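You operate a simulated robot arm through the tools that you are given. There is no shell and no other tool.

You run a simulated robot arm. Do the job below in one go: nothing can be reset, and whatever is moved stays where it is left.

TASK
Wipe the dust off the packing bench with the yellow pad.
Fine: raise the white clamp flap and slide the end stop out of the way to LARGE, green knob tight again; put the pad back. What is to be rubbed or washed off counts as gone when no trace of it is left.

It is judged by the outcome, as a careful person would: the job done as asked, and still so three seconds after it is handed in. It fails if anything else is knocked over, pushed out of place, dropped, spilled or broken.

THE ROBOT
A 7-joint arm with a fingered hand, fixed in place. Base frame: the origin is on the floor under the middle of its stand, x ahead of it, y to its left, z up; the work surface is at about z = 82. Lengths are in cm, angles in degrees, forces in N, time in s.
It reaches about 108.9 cm from its shoulder. Its first joint turns from -149.0 to 149.0 degrees. Payload 3.5 kg.
The tool frame sits at the grasp point between the pads (the TCP): z along the fingers, y along the line on which they close. The tips reach 3 cm beyond it. The gripper opens to 10.4 cm; its body begins 3.5 cm behind the TCP. The gripper is a hand of 4 fingers: y runs from the thumb to the fingers, the wrist lies at [-1.5, -11, -18.6] in the tool frame, and closing takes about 1.5 s.
Orientation is that of the tool frame in the base frame, as a unit quaternion [x, y, z, w]. With the fingers straight down and the wrist toward the robot, the tool's x, y and z point along [0, 1, 0], [1, 0, 0] and [0, 0, -1] of the base frame.

THE INTERFACE
- The arm moves only by the tool arm_command. Its argument "motion" is text: rows parted by semicolons, each of 6 numbers parted by spaces: the shift along the base's x, y, z in cm, then the turn, a rotation vector about the base's x, y, z in degrees. In form: dx dy dz rx ry rz; .... A call has 1 to 20 rows; each row shifts and turns the commanded pose from where the row before left it. "grip" is the gripper command, from -1 (fully open) to 1 (shut), values between in proportion, set as the call begins (left out, the last holds). A row lasts 0.2 s, in which the tool goes at most 5 cm and 8.6 degrees; a call with a longer step from one row to the next is refused whole, and so is a gripper value outside its range. Where a pose cannot be reached the arm comes as near as it can. A force on the tool above 60 N (or 10 N above the force at the start of the call, whichever is more), or a blocked arm, ends the call early, and 0.2 s more pass. Each finger travels about 4.5 cm/s and halts on what it meets, pressing with about 22 N; the grip force reading is that of the motor and also rises with nothing between the fingers. The clock runs only during rows and for 0.2 s after the last one: add rows that do not move to give the fingers time. The reply holds the time, the measured pose of the TCP, the force on the tool along the base axes, the opening and the grip force, in the units named above and with some noise, with the torque about the TCP (base axes, N m) and any sound that the robot's microphone picked up, and new pictures: "views" is both (left out), scene, wrist or none.
- Cameras (640 x 400 px; columns grow to the right, rows downward): "scene" is fixed at [40.01, -49.89, 141.08]; the picture's right is [1.00, 0.03, 0.00], its down [0.01, -0.31, -0.95] and it looks along [-0.02, 0.95, -0.31] (base axes); focal length 374 px, centre (320, 200). "wrist" rides on the gripper at [6.1, -9.2, -13] in the tool frame; the picture's right is [-0.81, 0.27, -0.52], its down [-0.53, -0.71, 0.46] and it looks along [-0.24, 0.64, 0.72] (tool axes); focal length 275 px, centre (320, 200).
- raise_lower(by): slides the trunk up (or, below 0, down) by that many cm; the arm rides with it, the base frame stays. It gives what a move gives, with no picture.
- curl_fingers(index, middle, ring, thumb_bend, thumb_turn): sets how far each is bent, from 0 (flat) to 1 (curled in); at 0.3 the hand is open as for a grip, at 0.7 the pads meet at the TCP. One left out holds its place. A second passes; each finger stops where it meets its share of the squeeze, and holds until it gets a number again. A gripper value or a shape takes the hand back. It gives what a move gives, with no picture; readings hold the bend of each and the force on the fingers (four entries, about 0 where the hand has none), thumb and palm. thumb_turn goes from beside the hand (0) to across from the fingers (1), as for a grip.
- preshape(shape): the hand has 4 fingers and takes this shape, open, in about a second: jaw (thumb against the fingers, like two jaws); tri (thumb and two fingers); tip (a fingertip pinch); poke (one finger out to press); point (the index stretched); flat (the hand flat); cup (the hand cupped); fist (a fist). The gripper value then closes the fingers along that shape, each until it touches; the sizes above hold for jaw. It gives what a move gives, with no picture.
- measure_at(camera, pixels): for up to 12 pixels [column, row] of the newest picture of that camera ("zoom" is the newest enlarged one), the place [x, y, z] in the base frame of the surface seen there, good to about 0.3 cm. The clock stands still meanwhile.
- inspect(camera, box): a new picture of the part [left, top, right, bottom] of that camera's present view, enlarged. The clock stands still meanwhile.
- hand_in(): hands the job in; it is judged then, once.

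Open the gripper and draw the arm clear of the work before you hand the job in, unless the task says otherwise.

The tools are called after "Emit:" by a JSON object that holds its "method" and its "body". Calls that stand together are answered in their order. arm_command: Moves the arm, as the interface text tells. Its arguments: {"type":"object","properties":{"motion":{"type":"string"},"grip":{"type":"number"},"views":{"type":"string","enum":["both","scene","wrist","none"]}},"required":["motion"]} The other tools are called the same way: raise_lower (by) moves the trunk up or down; preshape (shape) gives the hand a shape; curl_fingers (index, middle, ring, thumb_bend, thumb_turn) moves the fingers one by one; measure_at (camera, pixels) gives the place of the surface under pixels of a picture; inspect (camera, box) takes an enlarged picture of a part of a camera's view; hand_in () hands the job in.

At the start:

```text
time: 0.0
eef_pos: [31.64, 57.13, 128.29]
ee_rot: [0.706, 0.708, 0.0, 0.001]
wrist_force: [-0.5, 0.3, 0.6]
wrist_torque: [0.0, 0.0, -0.05]
finger_gap: 10.35
grasp_force: 0.1
shape: jaw
bend: [0.3, 0.3, 0.3, 0.3, 0.98]
finger forces: [0.0, 0.0, 0.0, 0.1, 0.0, 0.0]
trunk travel left (down, up): [-65.0, 6.0]
```

scene: 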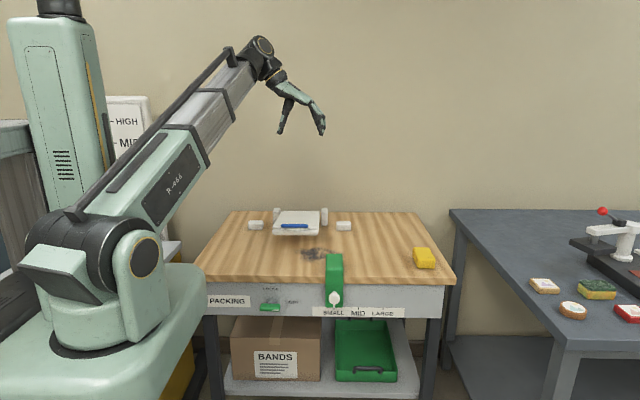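
wrist: 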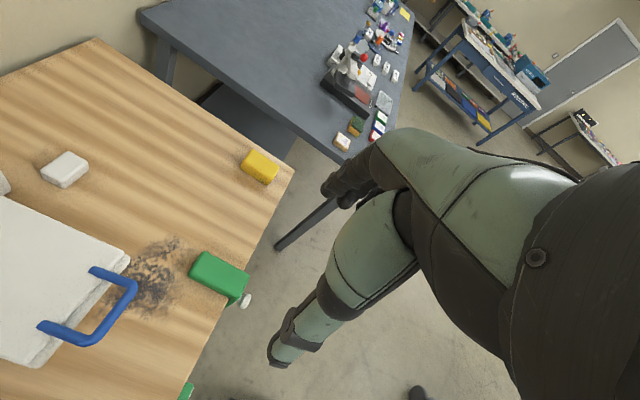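

I'll start by looking closely at the bench: the flap (about 298,222), the dust (315,253), the end stop (335,280) and the yellow pad (424,258).

Emit:
{"method": "inspect", "body": {"camera": "scene", "box": [190, 190, 470, 365]}}

Emit:
{"method": "inspect", "body": {"camera": "wrist", "box": [0, 100, 320, 400]}}

Emit:
{"method": "measure_at", "body": {"camera": "scene", "pixels": [[298, 222], [293, 227], [315, 253], [335, 262], [335, 300], [424, 252], [424, 264], [256, 224], [344, 225], [276, 215], [324, 215], [270, 306]]}}

```text
2.29 times, centred on (330, 278) of scene
```

zoom: 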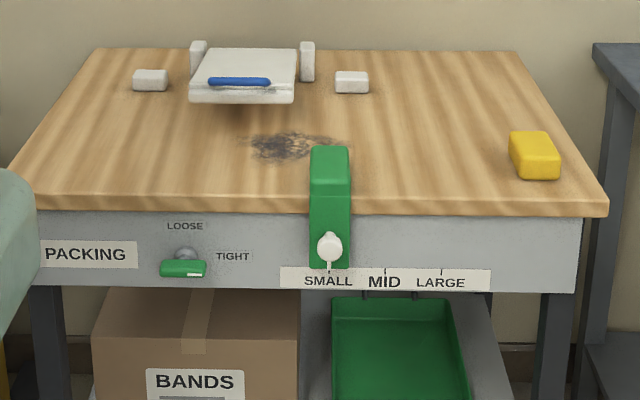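

```text
1.33 times, centred on (160, 250) of wrist
```

zoom: 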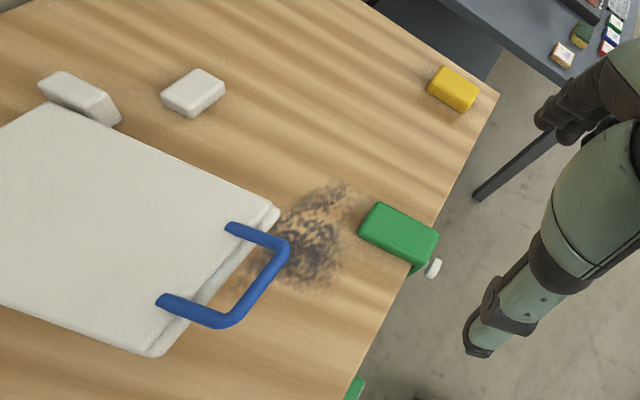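

```text
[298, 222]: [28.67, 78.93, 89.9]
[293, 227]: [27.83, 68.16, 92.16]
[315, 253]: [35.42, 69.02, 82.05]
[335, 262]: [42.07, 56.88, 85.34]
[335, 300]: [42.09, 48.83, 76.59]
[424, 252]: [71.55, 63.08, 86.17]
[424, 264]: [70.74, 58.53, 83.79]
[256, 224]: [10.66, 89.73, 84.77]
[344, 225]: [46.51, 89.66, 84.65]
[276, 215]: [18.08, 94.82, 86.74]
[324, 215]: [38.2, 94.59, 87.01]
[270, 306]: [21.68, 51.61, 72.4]
```

The flap's blue handle is at about (293,227), the green knob near (270,306), and the end stop's white pointer points at SMALL. I'll zoom in on the knob, the stop and the flap for detail.

Emit:
{"method": "inspect", "body": {"camera": "scene", "box": [240, 280, 304, 320]}}

Emit:
{"method": "inspect", "body": {"camera": "scene", "box": [300, 245, 412, 325]}}

Emit:
{"method": "inspect", "body": {"camera": "scene", "box": [240, 200, 368, 270]}}

```text
10.00 times, centred on (272, 300) of scene
```

zoom: 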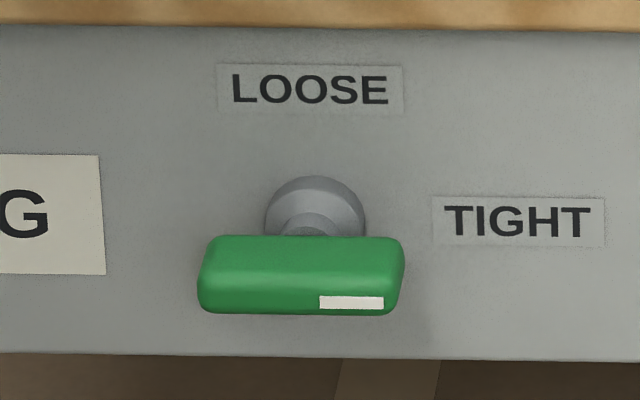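

```text
5.00 times, centred on (356, 285) of scene
```

zoom: 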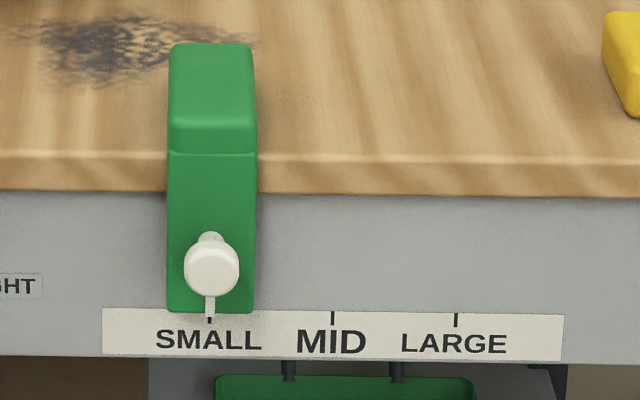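

```text
5.00 times, centred on (304, 235) of scene
```

zoom: 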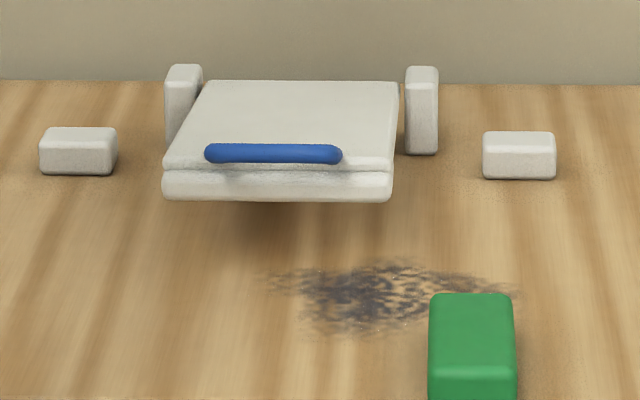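

The knob is a T-bar with a white mark at its right end (TIGHT). I'll measure the knob, the front face and the pointer geometry.

Emit:
{"method": "inspect", "body": {"camera": "scene", "box": [240, 280, 304, 320]}}

Emit:
{"method": "measure_at", "body": {"camera": "zoom", "pixels": [[205, 275], [300, 275], [398, 275], [300, 242], [300, 308], [315, 195], [270, 190], [160, 130], [500, 300], [310, 85], [520, 220], [352, 302]]}}

Emit:
{"method": "inspect", "body": {"camera": "scene", "box": [300, 245, 412, 325]}}

Emit:
{"method": "measure_at", "body": {"camera": "zoom", "pixels": [[210, 50], [210, 115], [210, 150], [175, 160], [252, 160], [210, 200], [211, 268], [211, 310], [332, 318], [456, 320], [252, 300], [210, 240]]}}

```text
10.00 times, centred on (272, 300) of scene
```

zoom: 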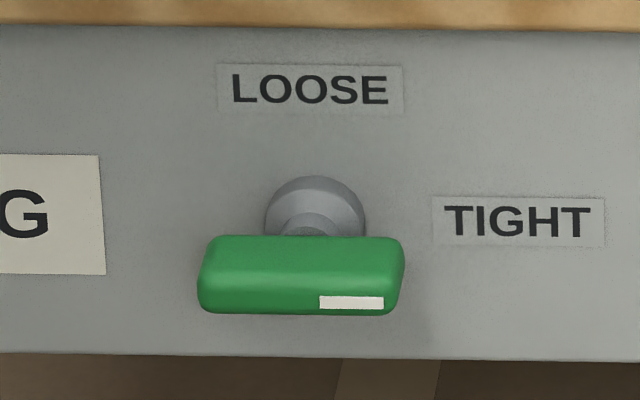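

```text
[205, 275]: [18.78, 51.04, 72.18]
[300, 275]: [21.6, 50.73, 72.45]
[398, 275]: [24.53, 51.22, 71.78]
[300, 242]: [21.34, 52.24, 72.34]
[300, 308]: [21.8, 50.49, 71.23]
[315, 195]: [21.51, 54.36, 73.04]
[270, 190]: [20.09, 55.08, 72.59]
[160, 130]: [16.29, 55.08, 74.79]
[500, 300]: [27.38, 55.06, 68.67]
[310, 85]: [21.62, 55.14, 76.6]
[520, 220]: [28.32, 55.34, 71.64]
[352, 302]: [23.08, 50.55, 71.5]
```

```text
5.00 times, centred on (356, 285) of scene
```

zoom: 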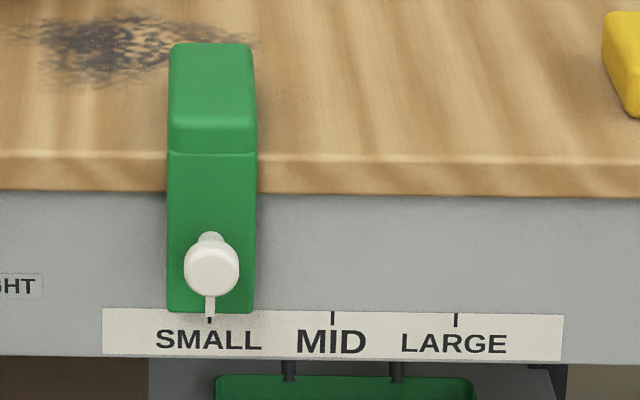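

```text
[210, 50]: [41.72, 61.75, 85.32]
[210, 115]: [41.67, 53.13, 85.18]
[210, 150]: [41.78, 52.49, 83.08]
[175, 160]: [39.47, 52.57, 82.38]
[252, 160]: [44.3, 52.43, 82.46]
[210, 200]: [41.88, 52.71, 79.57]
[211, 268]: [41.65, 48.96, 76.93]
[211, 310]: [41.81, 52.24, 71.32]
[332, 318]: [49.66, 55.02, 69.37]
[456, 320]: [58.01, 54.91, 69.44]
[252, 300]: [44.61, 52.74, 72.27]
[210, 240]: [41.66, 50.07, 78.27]
```

The front face sits at y≈55, the knob bar is centred near (21.6, 51.3, 72), and LARGE is at x≈58. Next I'll measure the pad, the flap and handle, and the robot's own body for clearance.

Emit:
{"method": "inspect", "body": {"camera": "scene", "box": [392, 235, 456, 275]}}

Emit:
{"method": "measure_at", "body": {"camera": "scene", "pixels": [[415, 249], [431, 249], [415, 256], [436, 256], [416, 266], [434, 267], [85, 350], [180, 280], [200, 330], [140, 230], [60, 245], [200, 380]]}}

Emit:
{"method": "inspect", "body": {"camera": "wrist", "box": [0, 180, 300, 380]}}

Emit:
{"method": "measure_at", "body": {"camera": "wrist", "pixels": [[95, 272], [125, 275], [135, 290], [110, 325], [80, 343], [45, 325], [125, 257], [35, 360], [5, 300], [160, 280], [60, 265], [120, 262]]}}

```text
10.00 times, centred on (424, 255) of scene
```

zoom: 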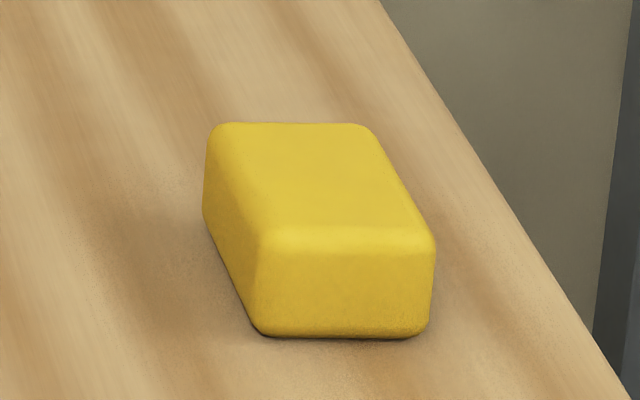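

```text
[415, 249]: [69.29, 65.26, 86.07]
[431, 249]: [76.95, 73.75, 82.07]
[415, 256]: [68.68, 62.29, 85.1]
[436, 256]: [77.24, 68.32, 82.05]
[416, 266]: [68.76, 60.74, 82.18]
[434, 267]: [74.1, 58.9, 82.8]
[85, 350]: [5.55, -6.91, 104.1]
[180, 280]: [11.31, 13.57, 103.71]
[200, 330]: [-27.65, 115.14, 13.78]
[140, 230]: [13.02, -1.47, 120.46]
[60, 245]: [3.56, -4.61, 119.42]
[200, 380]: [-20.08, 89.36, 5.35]
```

```text
2.00 times, centred on (150, 280) of wrist
```

zoom: 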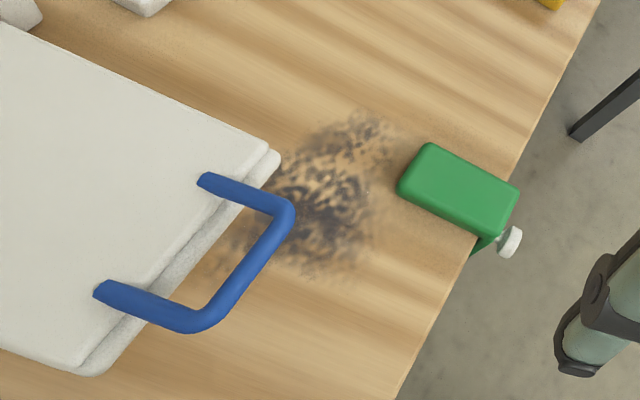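

```text
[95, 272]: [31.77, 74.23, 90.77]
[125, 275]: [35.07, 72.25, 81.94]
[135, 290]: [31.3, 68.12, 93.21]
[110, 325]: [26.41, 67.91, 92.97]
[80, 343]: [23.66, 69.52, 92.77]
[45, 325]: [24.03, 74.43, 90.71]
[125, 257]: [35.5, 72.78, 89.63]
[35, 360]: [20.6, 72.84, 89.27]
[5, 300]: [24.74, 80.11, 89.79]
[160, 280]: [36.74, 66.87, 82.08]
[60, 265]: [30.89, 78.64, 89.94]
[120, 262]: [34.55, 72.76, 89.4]
```

The handle's crossbar runs x 23.5–32 at y≈68, z≈92.5, and the pad is about 6 × 8 × 4 cm around (71.3, 62, 84). First I'll turn the hand in place so the fingers point at +y, for working on the front panel.

Emit:
{"method": "arm_command", "body": {"motion": "0 0 0 8.2 0 0; 0 0 0 8.2 0 0; 0 0 0 8.2 0 0; 0 0 0 8.2 0 0; 0 0 0 8.2 0 0; 0 0 0 8.2 0 0; 0 0 0 8.2 0 0; 0 0 0 8.2 0 0; 0 0 0 8.2 0 0; 0 0 0 8.1 0 0; 0 0 0 8.1 0 0; 0 0 0 0 0 0", "views": "both"}}

```text
time: 2.6
eef_pos: [31.67, 57.2, 128.28]
ee_rot: [0.5, 0.5, 0.5, -0.499]
wrist_force: [1.0, -0.1, -0.6]
wrist_torque: [-0.01, -0.01, 0.01]
finger_gap: 10.37
grasp_force: 0.0
shape: jaw
bend: [0.3, 0.3, 0.3, 0.3, 0.98]
finger forces: [0.0, 0.1, 0.0, 0.0, 0.0, 0.0]
trunk travel left (down, up): [-65.0, 6.0]
```

scene: 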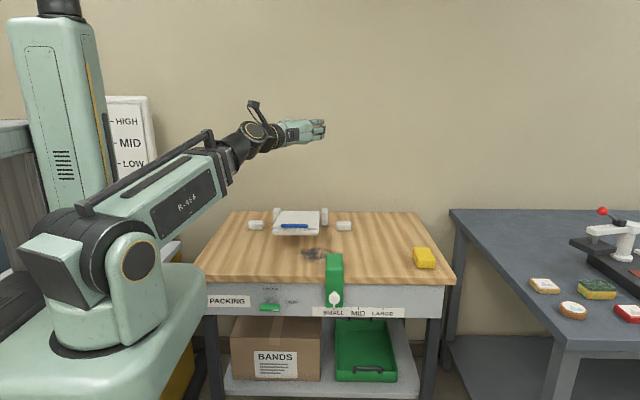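
wrist: 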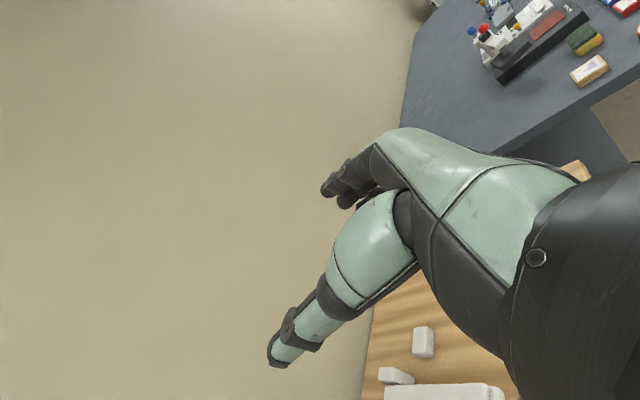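

The hand now points at +y with clear space around it. I'll roll it 90° about y so the jaw closes vertically, while moving to a spot ahead of and above the knob.

Emit:
{"method": "arm_command", "body": {"motion": "-0.9 -0.9 -1.8 0 8.2 0; -0.9 -0.9 -1.8 0 8.2 0; -0.9 -0.9 -1.8 0 8.2 0; -0.9 -0.9 -1.8 0 8.2 0; -0.9 -0.9 -1.8 0 8.2 0; -0.9 -0.9 -1.8 0 8.2 0; -0.9 -0.9 -1.8 0 8.2 0; -0.9 -0.9 -1.8 0 8.2 0; -0.9 -0.9 -1.8 0 8.2 0; -0.9 -0.9 -1.8 0 8.1 0; -0.9 -0.9 -1.8 0 8.1 0; 0 0 0 0 0 0", "views": "both"}}

```text
time: 5.2
eef_pos: [24.76, 54.77, 110.12]
ee_rot: [0.708, 0.001, -0.002, -0.707]
wrist_force: [1.4, 0.4, 0.2]
wrist_torque: [0.03, 0.02, 0.01]
finger_gap: 10.39
grasp_force: 0.1
shape: jaw
bend: [0.3, 0.3, 0.3, 0.3, 0.98]
finger forces: [0.1, 0.0, 0.1, 0.0, 0.0, 0.0]
out of reach, approached as far as the arm can: row 2, 3, 4, 5, 6, 7, 8, 9, 10, 11
trunk travel left (down, up): [-65.0, 6.0]
```

scene: 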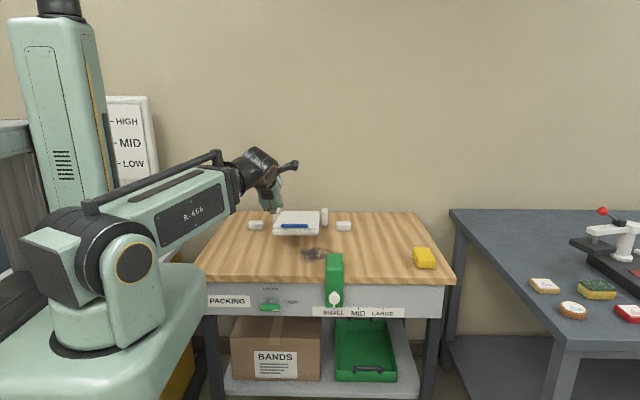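
wrist: 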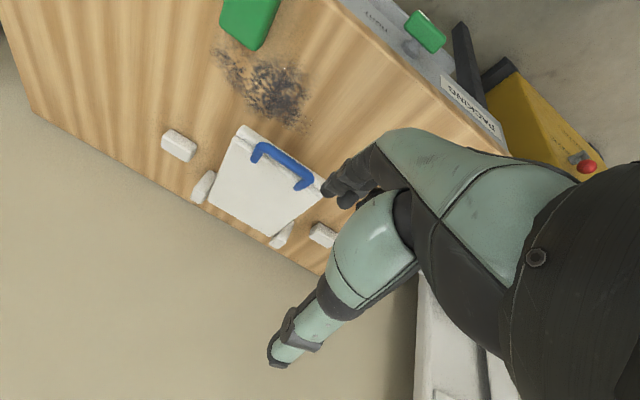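

The last call fell short: the arm telescopes and can't bring the wrist closer than about 44 cm to the shoulder. I'll roll the other way (thumb below, wrist low and to the right) while moving outward, which should suit the knob better.

Emit:
{"method": "arm_command", "body": {"motion": "1.2 0.6 1.2 0 -8.2 0; 1.2 0.6 1.2 0 -8.2 0; 1.2 0.6 1.2 0 -8.2 0; 1.2 0.6 1.2 0 -8.2 0; 1.2 0.6 1.2 0 -8.2 0; 1.2 0.6 1.2 0 -8.2 0; 1.2 0.6 1.2 0 -8.2 0; 1.2 0.6 1.2 0 -8.2 0; 1.2 0.6 1.2 0 -8.2 0; 1.2 0.6 1.2 0 -8.1 0; 1.2 0.6 1.2 0 -8.1 0; 0 0 0 0 0 0", "views": "none"}}

Emit:
{"method": "arm_command", "body": {"motion": "0 0 0 0 -8.2 0; 0 0 0 0 -8.2 0; 0 0 0 0 -8.2 0; 0 0 0 0 -8.2 0; 0 0 0 0 -8.2 0; 0 0 0 0 -8.2 0; 0 0 0 0 -8.2 0; 0 0 0 0 -8.2 0; 0 0 0 0 -8.2 0; 0 0 0 0 -8.1 0; 0 0 0 0 -8.1 0; 0 0 0 0 0 0", "views": "both"}}

```text
time: 7.8
eef_pos: [37.93, 61.53, 123.57]
ee_rot: [0.499, 0.5, 0.501, -0.499]
wrist_force: [-0.4, -0.6, -0.5]
wrist_torque: [-0.02, 0.02, -0.03]
finger_gap: 10.38
grasp_force: 0.0
shape: jaw
bend: [0.3, 0.3, 0.3, 0.3, 0.98]
finger forces: [0.0, 0.0, 0.1, 0.0, 0.1, 0.0]
trunk travel left (down, up): [-65.0, 6.0]
```

```text
time: 10.4
eef_pos: [12.14, 64.92, 142.13]
ee_rot: [0.093, 0.711, 0.697, -0.022]
wrist_force: [0.1, -0.6, 0.3]
wrist_torque: [-0.02, 0.0, 0.03]
finger_gap: 10.38
grasp_force: 0.0
shape: jaw
bend: [0.3, 0.3, 0.3, 0.3, 0.98]
finger forces: [0.0, 0.1, 0.0, 0.1, 0.1, 0.1]
out of reach, approached as far as the arm can: row 2, 3, 4, 5, 6, 7, 8, 9, 10, 11
trunk travel left (down, up): [-65.0, 6.0]
```

scene: 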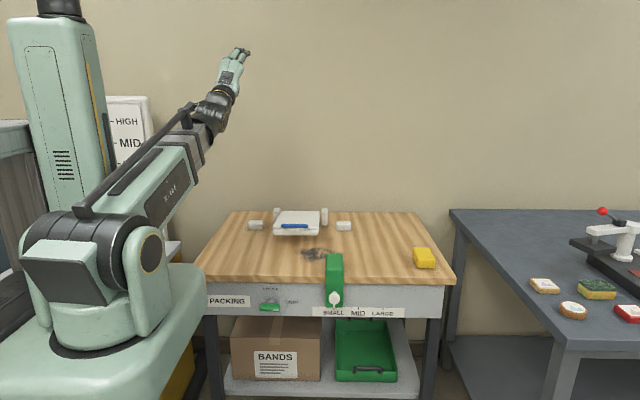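
wrist: 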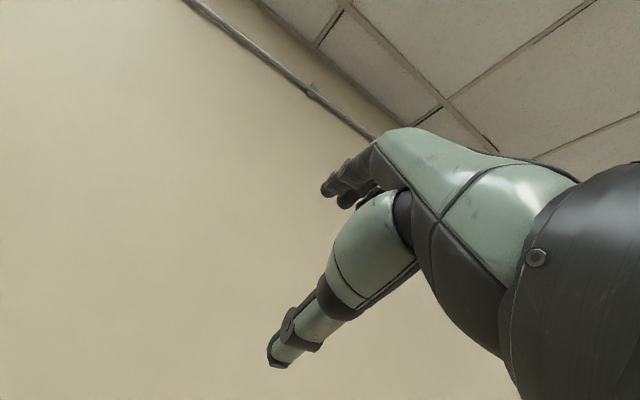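

That roll direction hits a wrist limit and the arm was deflected, though everything is still clear of the bench. I'll undo it and return to the natural orientation.

Emit:
{"method": "arm_command", "body": {"motion": "2.6 -0.5 -1.8 0.53 8.06 0.36; 2.6 -0.5 -1.8 0.53 8.06 0.36; 2.6 -0.5 -1.8 0.53 8.06 0.36; 2.6 -0.5 -1.8 0.53 8.06 0.36; 2.6 -0.5 -1.8 0.53 8.06 0.36; 2.6 -0.5 -1.8 0.53 8.06 0.36; 2.6 -0.5 -1.8 0.53 8.06 0.36; 2.6 -0.5 -1.8 0.53 8.06 0.36; 2.6 -0.5 -1.8 0.53 8.06 0.36; 2.6 -0.5 -1.8 0.53 8.06 0.36; 0 0 0 0 0 0", "views": "scene"}}

```text
time: 12.8
eef_pos: [37.73, 59.66, 124.34]
ee_rot: [0.5, 0.499, 0.501, -0.5]
wrist_force: [0.5, 1.1, -0.4]
wrist_torque: [-0.02, 0.01, 0.0]
finger_gap: 10.38
grasp_force: 0.0
shape: jaw
bend: [0.3, 0.3, 0.3, 0.3, 0.98]
finger forces: [0.0, 0.0, 0.0, 0.0, 0.1, 0.1]
trunk travel left (down, up): [-65.0, 6.0]
```

scene: 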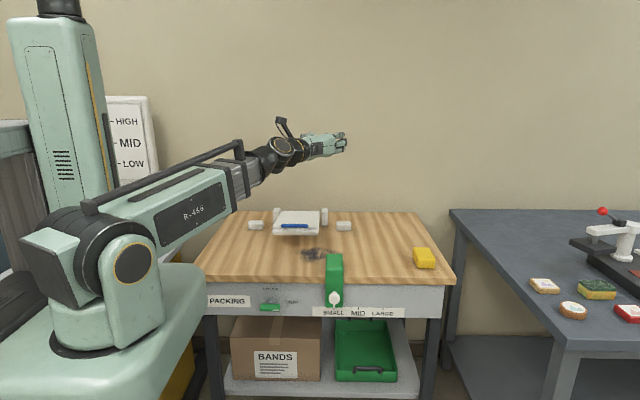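

Back to natural at (37.7, 59.7, 124.3). Now I'll try rolling the positive way, 180° in two calls, to find the usable wrist range.

Emit:
{"method": "arm_command", "body": {"motion": "0 0 0 0 8.2 0; 0 0 0 0 8.2 0; 0 0 0 0 8.2 0; 0 0 0 0 8.2 0; 0 0 0 0 8.2 0; 0 0 0 0 8.2 0; 0 0 0 0 8.2 0; 0 0 0 0 8.2 0; 0 0 0 0 8.2 0; 0 0 0 0 8.1 0; 0 0 0 0 8.1 0; 0 0 0 0 0 0", "views": "none"}}

Emit:
{"method": "arm_command", "body": {"motion": "0 0 0 0 8.2 0; 0 0 0 0 8.2 0; 0 0 0 0 8.2 0; 0 0 0 0 8.2 0; 0 0 0 0 8.2 0; 0 0 0 0 8.2 0; 0 0 0 0 8.2 0; 0 0 0 0 8.2 0; 0 0 0 0 8.2 0; 0 0 0 0 8.1 0; 0 0 0 0 8.1 0; 0 0 0 0 0 0", "views": "scene"}}

```text
time: 15.4
eef_pos: [37.97, 59.87, 124.0]
ee_rot: [0.707, -0.001, 0.001, -0.707]
wrist_force: [0.1, 0.1, 0.1]
wrist_torque: [0.0, -0.04, 0.0]
finger_gap: 10.36
grasp_force: 0.0
shape: jaw
bend: [0.3, 0.3, 0.3, 0.3, 0.98]
finger forces: [0.0, 0.0, 0.0, 0.0, 0.0, 0.0]
trunk travel left (down, up): [-65.0, 6.0]
```

```text
time: 18.0
eef_pos: [39.32, 59.47, 110.12]
ee_rot: [-0.496, 0.486, 0.503, 0.515]
wrist_force: [0.6, -0.1, 0.6]
wrist_torque: [0.01, 0.0, 0.0]
finger_gap: 10.38
grasp_force: 0.1
shape: jaw
bend: [0.3, 0.3, 0.3, 0.3, 0.98]
finger forces: [0.0, 0.1, 0.1, 0.0, 0.0, 0.0]
out of reach, approached as far as the arm can: row 8, 9, 10, 11
trunk travel left (down, up): [-65.0, 6.0]
```

scene: 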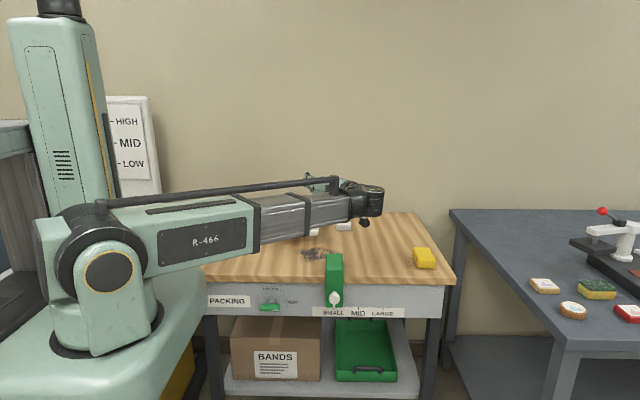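

The positive roll also stops at about +150°, so gripping and twisting the T-bar isn't practical. Instead I'll work fingers-down with the back of the hand toward the bench and push the bar's ends with one finger. First I unwind the roll.

Emit:
{"method": "arm_command", "body": {"motion": "0 0 1.3 0 -8.2 0; 0 0 1.3 0 -8.2 0; 0 0 1.3 0 -8.2 0; 0 0 1.3 0 -8.2 0; 0 0 1.3 0 -8.2 0; 0 0 1.3 0 -8.2 0; 0 0 1.3 0 -8.2 0; 0 0 1.3 0 -8.2 0; 0 0 1.3 0 -8.2 0; 0 0 1.3 0 -8.1 0; 0 0 1.3 0 -8.1 0; 0 0 0 0 0 0", "views": "none"}}

Emit:
{"method": "arm_command", "body": {"motion": "0 0 0 0 -8.2 0; 0 0 0 0 -8.2 0; 0 0 0 0 -8.2 0; 0 0 0 0 -8.2 0; 0 0 0 0 -8.2 0; 0 0 0 0 -8.2 0; 0 0 0 0 -8.2 0; 0 0 0 0 -8.2 0; 0 0 0 0 -8.2 0; 0 0 0 0 -8.1 0; 0 0 0 0 -8.1 0; 0 0 0 0 0 0", "views": "none"}}

Emit:
{"method": "arm_command", "body": {"motion": "0 0 0 -8.2 0 0; 0 0 0 -8.2 0 0; 0 0 0 -8.2 0 0; 0 0 0 -8.2 0 0; 0 0 0 -8.2 0 0; 0 0 0 -8.2 0 0; 0 0 0 -8.2 0 0; 0 0 0 -8.2 0 0; 0 0 0 -8.2 0 0; 0 0 0 -8.1 0 0; 0 0 0 -8.1 0 0; 0 0 0 0 0 0", "views": "scene"}}

```text
time: 20.6
eef_pos: [39.41, 59.51, 124.4]
ee_rot: [0.707, -0.001, 0.003, -0.707]
wrist_force: [-0.5, 0.9, 0.3]
wrist_torque: [0.0, 0.02, 0.01]
finger_gap: 10.35
grasp_force: 0.1
shape: jaw
bend: [0.3, 0.3, 0.3, 0.3, 0.97]
finger forces: [0.1, 0.1, 0.0, 0.0, 0.0, 0.1]
trunk travel left (down, up): [-65.0, 6.0]
```

```text
time: 23.2
eef_pos: [39.35, 59.64, 124.31]
ee_rot: [0.499, 0.499, 0.501, -0.501]
wrist_force: [-0.4, -0.1, -0.5]
wrist_torque: [0.01, 0.0, -0.02]
finger_gap: 10.38
grasp_force: 0.0
shape: jaw
bend: [0.3, 0.3, 0.3, 0.3, 0.97]
finger forces: [0.0, 0.0, 0.1, 0.1, 0.0, 0.0]
trunk travel left (down, up): [-65.0, 6.0]
```

```text
time: 25.8
eef_pos: [39.37, 59.53, 124.35]
ee_rot: [0.708, 0.707, 0.001, -0.001]
wrist_force: [-0.7, 0.0, -0.7]
wrist_torque: [0.01, 0.0, 0.0]
finger_gap: 10.38
grasp_force: 0.0
shape: jaw
bend: [0.3, 0.3, 0.3, 0.3, 0.97]
finger forces: [0.1, 0.0, 0.1, 0.0, 0.0, 0.0]
trunk travel left (down, up): [-65.0, 6.0]
```

scene: 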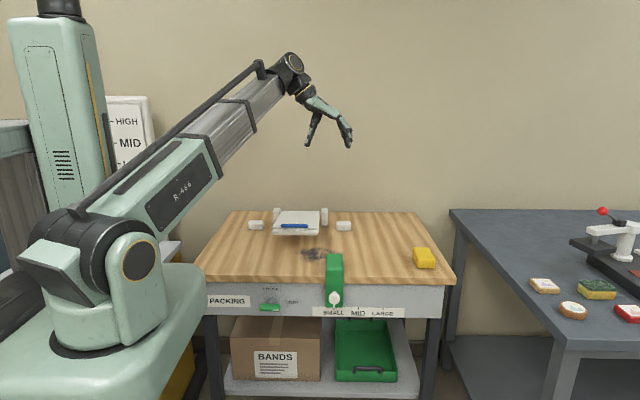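

Natural down pose is restored at (39.4, 59.5, 124.4). I'll yaw 90° about z so the back of the hand faces the bench, then take the poke shape to see where the finger lies.

Emit:
{"method": "arm_command", "body": {"motion": "0 0 0 0 0 8.2; 0 0 0 0 0 8.2; 0 0 0 0 0 8.2; 0 0 0 0 0 8.2; 0 0 0 0 0 8.2; 0 0 0 0 0 8.2; 0 0 0 0 0 8.2; 0 0 0 0 0 8.2; 0 0 0 0 0 8.2; 0 0 0 0 0 8.1; 0 0 0 0 0 8.1; 0 0 0 0 0 0", "views": "none"}}

Emit:
{"method": "preshape", "body": {"shape": "poke"}}

Emit:
{"method": "inspect", "body": {"camera": "scene", "box": [240, 30, 400, 180]}}

Emit:
{"method": "inspect", "body": {"camera": "wrist", "box": [0, 0, 640, 400]}}

```text
time: 28.4
eef_pos: [39.34, 59.45, 124.45]
ee_rot: [0.0, 1.0, 0.0, -0.001]
wrist_force: [0.2, 0.0, -0.4]
wrist_torque: [0.01, 0.02, 0.01]
finger_gap: 10.38
grasp_force: 0.1
shape: jaw
bend: [0.3, 0.3, 0.3, 0.3, 0.97]
finger forces: [0.0, 0.1, 0.0, 0.0, 0.1, 0.0]
trunk travel left (down, up): [-65.0, 6.0]
```

```text
time: 29.3
eef_pos: [39.33, 59.38, 124.43]
ee_rot: [0.0, 1.0, 0.0, -0.001]
wrist_force: [-0.5, 0.0, 0.1]
wrist_torque: [0.01, -0.02, -0.01]
finger_gap: 0.0
grasp_force: 0.0
shape: poke
bend: [0.7, 0.7, 0.99, 1.0, 1.0]
finger forces: [0.0, 0.0, 0.0, 0.0, 0.0, 0.1]
trunk travel left (down, up): [-65.0, 6.0]
```

```text
2.67 times, centred on (320, 105) of scene
```

zoom: 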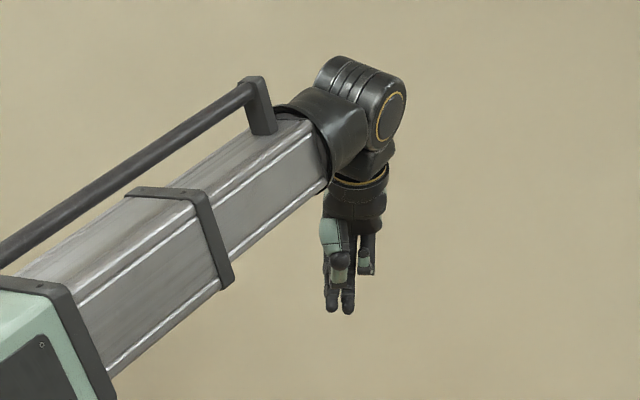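

```text
1.00 times, centred on (320, 200) of wrist (not enlarged: the box is as wide or as high as the picture)
```

zoom: 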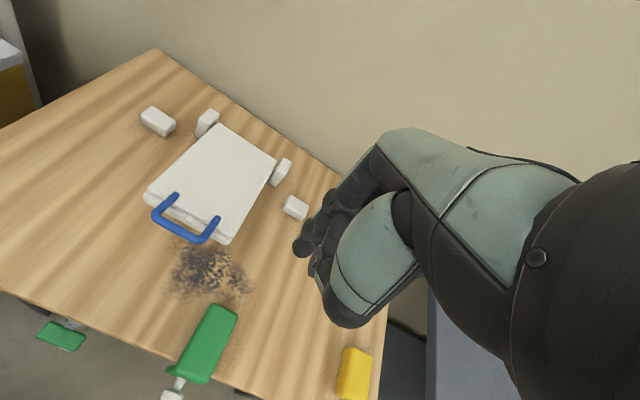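

In the poke shape, index and middle reach down (tips near zoom 331,308 and 348,310). I'll measure where the tips are relative to the TCP.

Emit:
{"method": "inspect", "body": {"camera": "scene", "box": [300, 90, 364, 150]}}

Emit:
{"method": "measure_at", "body": {"camera": "zoom", "pixels": [[243, 440], [250, 560], [310, 560], [320, 330], [280, 330], [420, 330], [430, 260], [250, 500], [310, 500], [250, 590], [310, 590], [280, 420]]}}

```text
6.67 times, centred on (332, 120) of scene
```

zoom: 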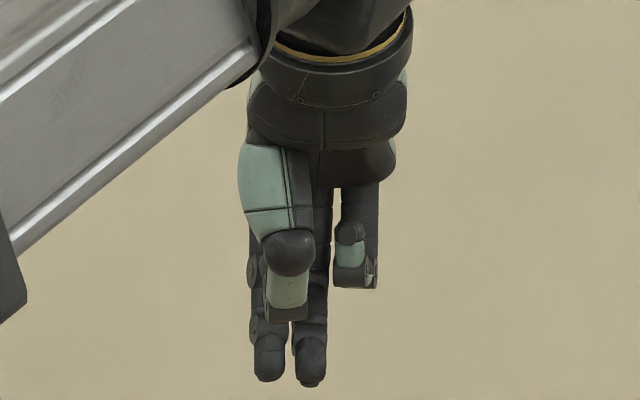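

```text
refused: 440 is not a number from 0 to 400
```

The zoom is 640×400, so the tips sit at (270,378) and (311,383). I'll re-measure with valid pixels.

Emit:
{"method": "measure_at", "body": {"camera": "zoom", "pixels": [[269, 370], [311, 375], [269, 345], [311, 345], [290, 300], [290, 250], [355, 270], [350, 230], [258, 200], [300, 360], [270, 378], [311, 383]]}}

```text
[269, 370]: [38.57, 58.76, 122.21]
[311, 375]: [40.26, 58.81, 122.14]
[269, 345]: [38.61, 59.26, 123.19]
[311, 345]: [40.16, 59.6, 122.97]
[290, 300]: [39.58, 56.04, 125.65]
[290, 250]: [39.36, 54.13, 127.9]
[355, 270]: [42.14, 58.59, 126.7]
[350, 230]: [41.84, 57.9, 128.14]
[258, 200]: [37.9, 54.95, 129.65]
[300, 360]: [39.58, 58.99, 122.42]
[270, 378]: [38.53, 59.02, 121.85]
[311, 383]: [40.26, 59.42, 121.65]
```

In the measured poke shape the fingertips are about 2.8 below the TCP, with index ~0.8 cm to the −x side. I'd rather have a single straight finger that leads toward the bench, so I'll extend only the index and measure that.

Emit:
{"method": "curl_fingers", "body": {"index": 0.3, "middle": 1.0, "ring": 1.0, "thumb_bend": 1.0, "thumb_turn": 1.0}}

Emit:
{"method": "inspect", "body": {"camera": "scene", "box": [300, 80, 364, 160]}}

Emit:
{"method": "inspect", "body": {"camera": "wrist", "box": [200, 100, 440, 350]}}

```text
time: 30.3
eef_pos: [39.23, 59.5, 124.43]
ee_rot: [-0.001, 1.0, 0.0, -0.002]
wrist_force: [0.5, 0.7, 1.0]
wrist_torque: [0.01, -0.03, 0.02]
finger_gap: 2.86
grasp_force: 0.0
shape: fingers
bend: [0.28, 1.0, 1.0, 0.99, 1.0]
finger forces: [0.1, 0.1, 0.0, 0.1, 0.0, 0.1]
trunk travel left (down, up): [-65.0, 6.0]
```

```text
5.00 times, centred on (332, 120) of scene
```

zoom: 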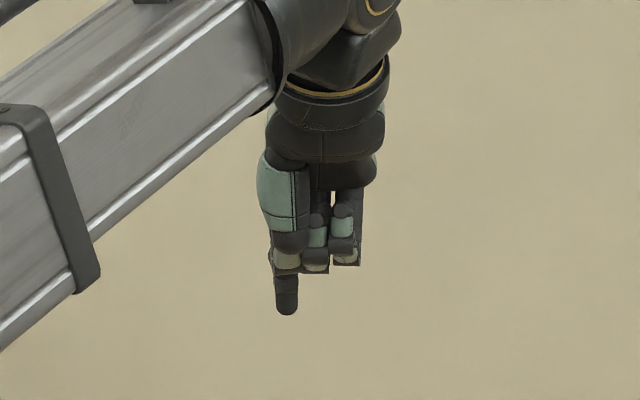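

```text
1.60 times, centred on (320, 225) of wrist
```

zoom: 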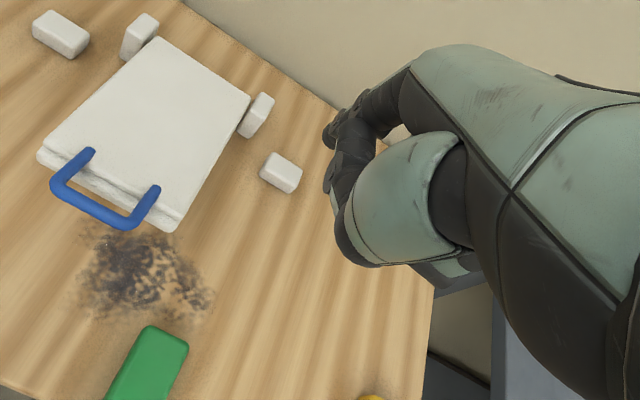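

Emit:
{"method": "measure_at", "body": {"camera": "zoom", "pixels": [[340, 130], [345, 155], [370, 110], [360, 230]]}}

Emit:
{"method": "inspect", "body": {"camera": "scene", "box": [300, 100, 364, 150]}}

Emit:
{"method": "measure_at", "body": {"camera": "zoom", "pixels": [[261, 310], [261, 298], [261, 280], [252, 290], [270, 290], [305, 250], [345, 240], [265, 235], [260, 130], [375, 150]]}}

```text
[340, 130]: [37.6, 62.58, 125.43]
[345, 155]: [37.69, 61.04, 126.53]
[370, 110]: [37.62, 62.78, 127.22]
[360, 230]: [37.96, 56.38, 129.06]
```

```text
8.00 times, centred on (332, 125) of scene
```

zoom: 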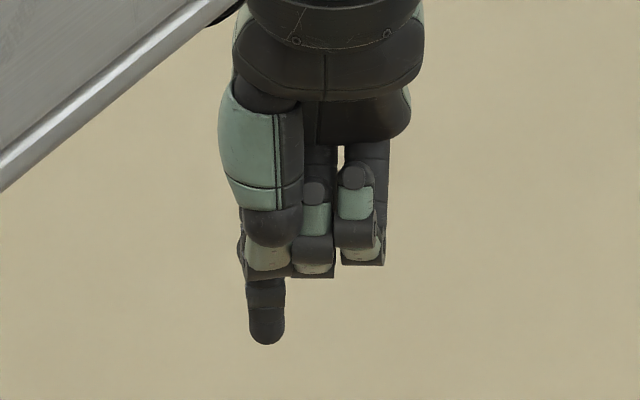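

```text
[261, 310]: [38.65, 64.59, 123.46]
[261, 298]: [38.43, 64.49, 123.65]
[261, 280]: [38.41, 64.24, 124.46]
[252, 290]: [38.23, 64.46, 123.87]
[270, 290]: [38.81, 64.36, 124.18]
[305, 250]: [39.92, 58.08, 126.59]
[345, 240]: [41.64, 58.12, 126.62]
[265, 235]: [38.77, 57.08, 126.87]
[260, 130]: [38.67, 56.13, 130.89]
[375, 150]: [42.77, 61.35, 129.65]
```

The extended index tip sits about (−0.7, +5.7, −2.2) from the TCP, so it leads the rest of the hand. I'll check where the bench's wooden front edge is and raise the trunk to gain arm clearance.

Emit:
{"method": "measure_at", "body": {"camera": "scene", "pixels": [[250, 279], [250, 281], [270, 280], [270, 284], [300, 282], [380, 285], [230, 282], [215, 280]]}}

Emit:
{"method": "raise_lower", "body": {"by": 6}}

```text
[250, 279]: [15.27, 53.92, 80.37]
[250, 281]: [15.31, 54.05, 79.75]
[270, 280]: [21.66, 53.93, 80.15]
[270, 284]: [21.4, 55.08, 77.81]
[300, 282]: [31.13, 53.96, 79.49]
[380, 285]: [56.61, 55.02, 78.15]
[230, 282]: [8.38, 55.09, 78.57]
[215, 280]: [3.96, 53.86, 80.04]
```

```text
time: 31.3
eef_pos: [39.31, 59.47, 130.33]
ee_rot: [0.0, 1.0, 0.0, -0.002]
wrist_force: [-0.9, -0.4, -0.1]
wrist_torque: [-0.01, 0.03, 0.01]
finger_gap: 2.88
grasp_force: 0.1
shape: fingers
bend: [0.28, 1.0, 1.0, 0.99, 1.0]
finger forces: [0.0, 0.1, 0.1, 0.0, 0.1, 0.0]
trunk travel left (down, up): [-71.0, 0.0]
```

The wooden edge is at y=53.9, leaving room for the finger. I'll move over a clear gap in front of the bench at x≈34 and descend there.

Emit:
{"method": "arm_command", "body": {"motion": "-1 -3.7 0 0 0 0; -1 -3.7 0 0 0 0; -1 -3.7 0 0 0 0; -1 -3.7 0 0 0 0; -1 -3.7 0 0 0 0; 0 0 -4 0 0 0; 0 0 -4 0 0 0; 0 0 -4 0 0 0; 0 0 -4 0 0 0; 0 0 -4 0 0 0; 0 0 -4 0 0 0; 0 0 -4 0 0 0; 0 0 -4 0 0 0; 0 0 -4 0 0 0; 0 0 -4 0 0 0; 0 0 -4 0 0 0; 0 0 -4 0 0 0; 0 0 -3 0 0 0; 0 0 0 0 0 0", "views": "both"}}

```text
time: 35.3
eef_pos: [34.24, 40.97, 79.24]
ee_rot: [-0.001, 1.0, 0.0, -0.001]
wrist_force: [0.1, 0.5, 0.0]
wrist_torque: [0.0, -0.01, 0.03]
finger_gap: 2.81
grasp_force: 0.1
shape: fingers
bend: [0.28, 1.0, 1.0, 0.99, 1.0]
finger forces: [0.0, 0.0, 0.1, 0.0, 0.1, 0.0]
trunk travel left (down, up): [-71.0, 0.0]
```

scene: 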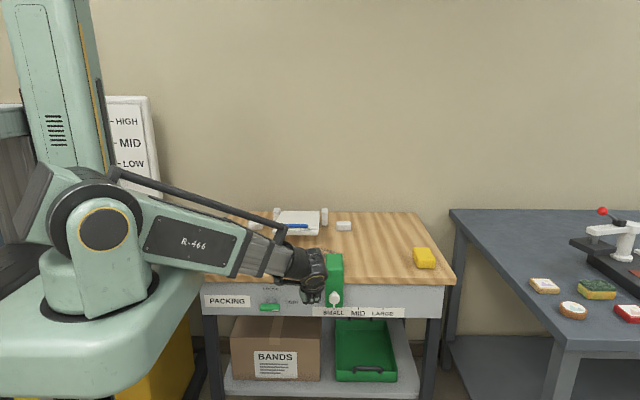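
wrist: 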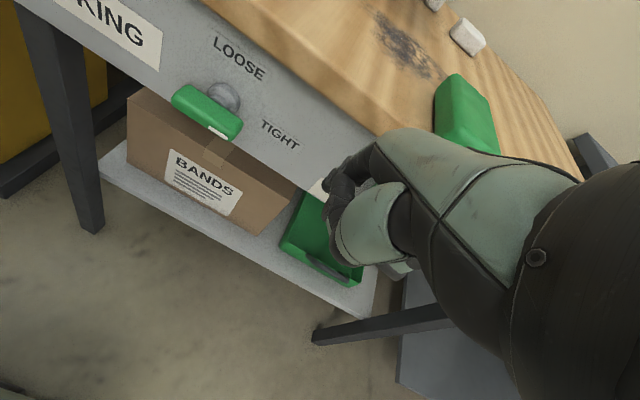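

The wrist view shows the knob clearly at (207,110), mark toward TIGHT. I'll move the finger in to y≈51.4 and then left to just above the bar's left end.

Emit:
{"method": "arm_command", "body": {"motion": "0 2.3 -1.2 0 0 0; 0 2.4 -1.2 0 0 0; -3.65 0 0 0 0 0; -3.65 0 0 0 0 0; -3.65 0 0 0 0 0; -3.65 0 0 0 0 0; 0 0 0 0 0 0", "views": "both"}}

Emit:
{"method": "inspect", "body": {"camera": "scene", "box": [230, 260, 320, 320]}}

```text
time: 36.9
eef_pos: [19.64, 45.54, 76.9]
ee_rot: [0.0, 1.0, 0.0, -0.003]
wrist_force: [0.0, -0.1, 1.1]
wrist_torque: [-0.02, -0.02, -0.03]
finger_gap: 2.83
grasp_force: 0.1
shape: fingers
bend: [0.28, 1.0, 1.0, 0.99, 1.0]
finger forces: [0.1, 0.0, 0.0, 0.0, 0.0, 0.0]
trunk travel left (down, up): [-71.0, 0.0]
```

scene: 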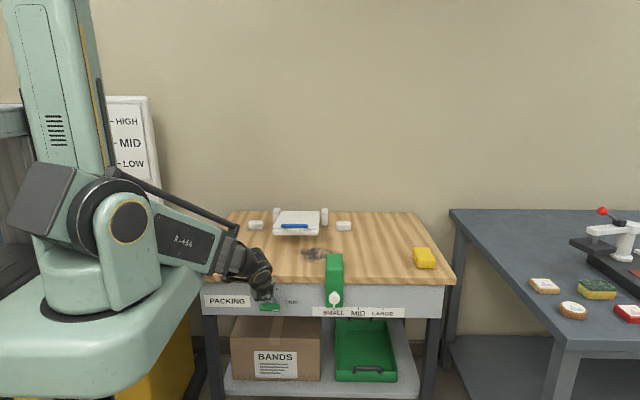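
wrist: 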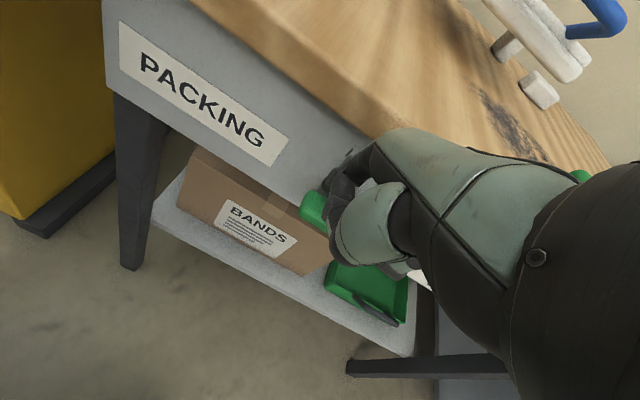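

```text
6.67 times, centred on (275, 290) of scene
```

zoom: 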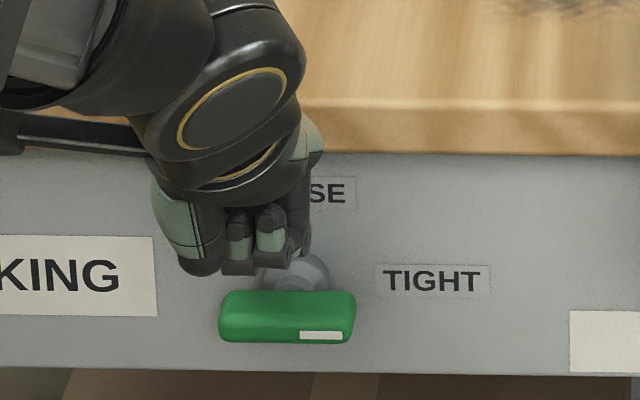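

The finger is behind the thumb in this view, just above the bar's left end. I'll press down along the arc for the first third of the turn and check the forces and the picture.

Emit:
{"method": "arm_command", "body": {"motion": "0.1 0.1 -1.1 0 0 0; 0.1 0.1 -1.0 0 0 0; -0.15 0 -0.35 0 0 0; -0.15 0 -0.35 0 0 0; -0.1 0 -0.35 0 0 0; -0.05 0 -0.35 0 0 0; 0 0 0 0 0 0", "views": "wrist"}}

Emit:
{"method": "inspect", "body": {"camera": "scene", "box": [230, 260, 320, 320]}}

```text
time: 38.5
eef_pos: [19.5, 45.82, 73.55]
ee_rot: [-0.001, 1.0, 0.0, -0.002]
wrist_force: [-0.5, 0.8, 0.7]
wrist_torque: [0.05, 0.0, -0.04]
finger_gap: 2.86
grasp_force: 0.5
shape: fingers
bend: [0.28, 1.0, 1.0, 1.0, 1.0]
finger forces: [0.7, 0.1, 0.1, 0.0, 0.1, 0.0]
trunk travel left (down, up): [-71.0, 0.0]
```

wrist: 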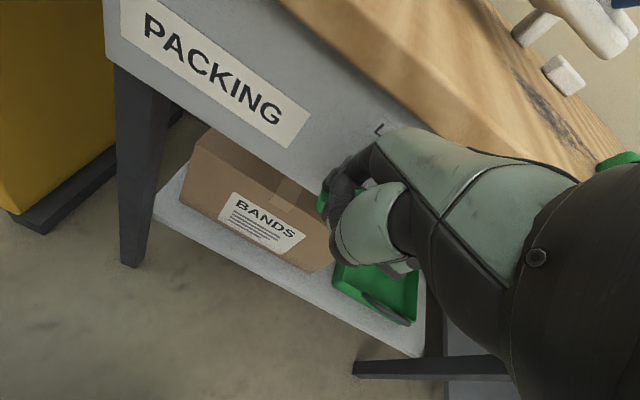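

```text
6.67 times, centred on (275, 290) of scene
```

zoom: 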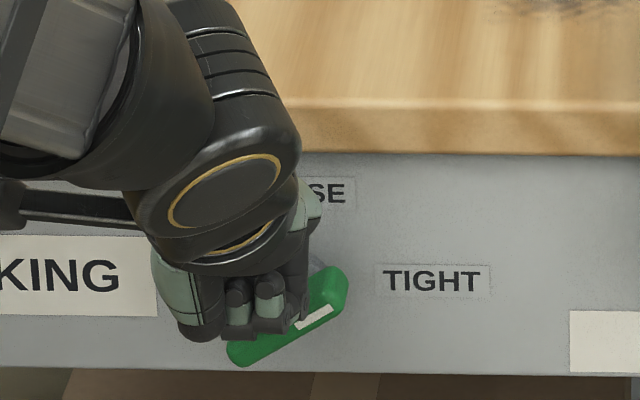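

The bar has turned about 30° with very little force. I'll continue the arc toward vertical, watching forces.

Emit:
{"method": "arm_command", "body": {"motion": "0 0 -0.4 0 0 0; 0.05 0 -0.4 0 0 0; 0.1 0 -0.35 0 0 0; 0.13 0 -0.35 0 0 0; 0.2 0 -0.3 0 0 0; 0.2 0 -0.3 0 0 0; 0 0 0 0 0 0", "views": "none"}}

Emit:
{"method": "inspect", "body": {"camera": "scene", "box": [230, 260, 320, 320]}}

```text
time: 40.1
eef_pos: [20.33, 45.74, 71.34]
ee_rot: [-0.001, 1.0, 0.0, -0.001]
wrist_force: [0.2, -0.4, -0.1]
wrist_torque: [0.02, 0.04, 0.04]
finger_gap: 2.86
grasp_force: 0.4
shape: fingers
bend: [0.28, 1.0, 1.0, 1.0, 1.0]
finger forces: [0.8, 0.0, 0.0, 0.0, 0.1, 0.0]
trunk travel left (down, up): [-71.0, 0.0]
```

```text
6.67 times, centred on (275, 290) of scene
```

zoom: 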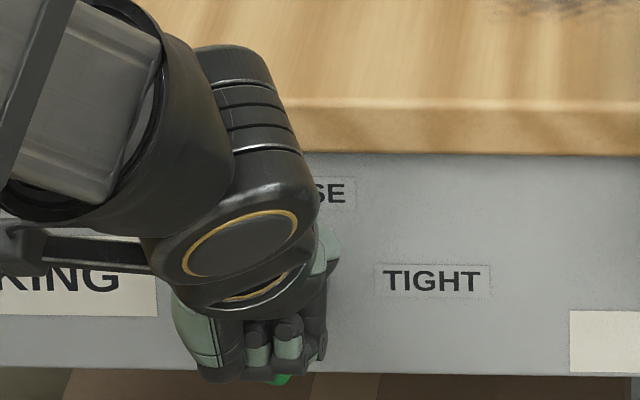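

The bar is nearly vertical. I'll push the finger further right in small steps until it meets firm resistance, meaning it lies flush.

Emit:
{"method": "arm_command", "body": {"motion": "0.2 0 -0.2 0 0 0; 0.2 0 0 0 0 0; 0.2 0 0 0 0 0; 0.2 0 0 0 0 0; 0 0 0 0 0 0", "views": "none"}}

```text
time: 41.3
eef_pos: [20.89, 45.86, 71.23]
ee_rot: [-0.001, 1.0, 0.0, -0.002]
wrist_force: [-5.0, 0.0, -1.7]
wrist_torque: [-0.1, 0.03, 0.29]
finger_gap: 2.82
grasp_force: 2.1
shape: fingers
bend: [0.28, 1.0, 1.0, 0.99, 1.0]
finger forces: [4.6, 0.1, 0.0, 0.1, 0.1, 0.0]
trunk travel left (down, up): [-71.0, 0.0]
```

It now resists with 5 N at x=20.9, so the finger is flush with the vertical bar. I'll back off and step right to look at the knob.

Emit:
{"method": "arm_command", "body": {"motion": "-0.8 0 0 0 0 0; 0 -2 0 0 0 0; 0 -2.5 0 0 0 0; 3.5 0 1 0 0 0; 3.5 0 1 0 0 0; 3.5 0 1 0 0 0; 3.5 0 1 0 0 0; 0 0 0 0 0 0", "views": "both"}}

Emit:
{"method": "inspect", "body": {"camera": "scene", "box": [230, 260, 320, 320]}}

```text
time: 43.1
eef_pos: [34.5, 41.33, 75.31]
ee_rot: [0.0, 1.0, 0.0, -0.002]
wrist_force: [-0.4, 0.6, 0.4]
wrist_torque: [0.0, 0.04, 0.03]
finger_gap: 2.84
grasp_force: 0.0
shape: fingers
bend: [0.28, 1.0, 1.0, 0.99, 1.0]
finger forces: [0.1, 0.0, 0.0, 0.0, 0.1, 0.1]
trunk travel left (down, up): [-71.0, 0.0]
```

scene: 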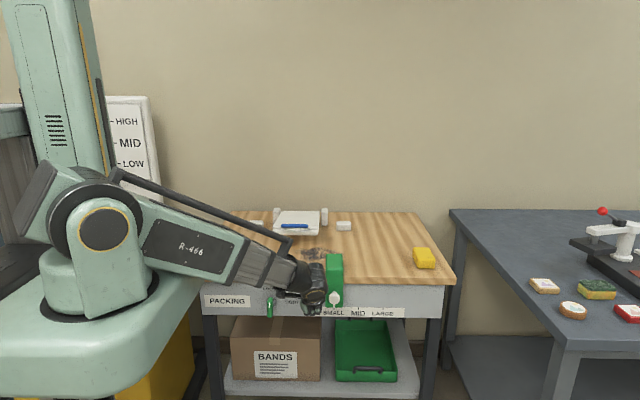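
wrist: 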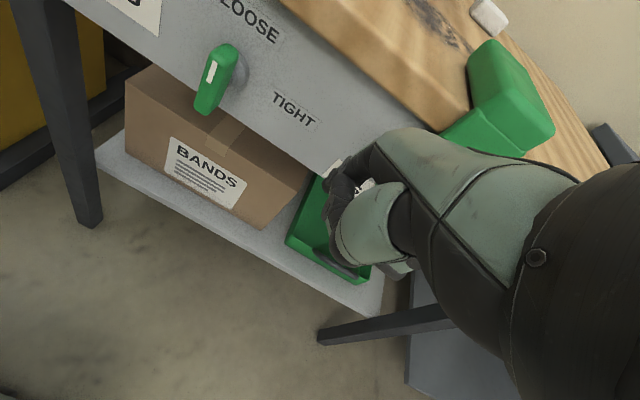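

```text
6.67 times, centred on (275, 290) of scene
```

zoom: 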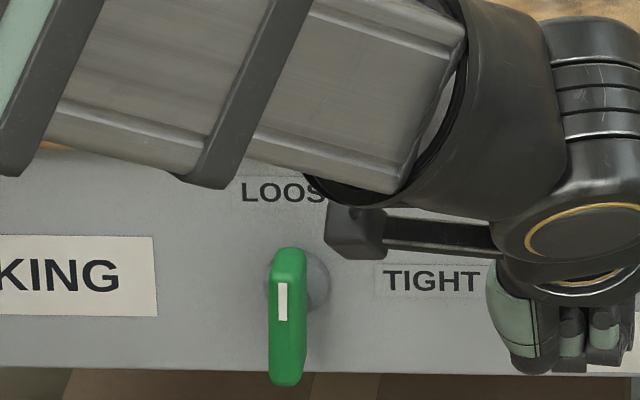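

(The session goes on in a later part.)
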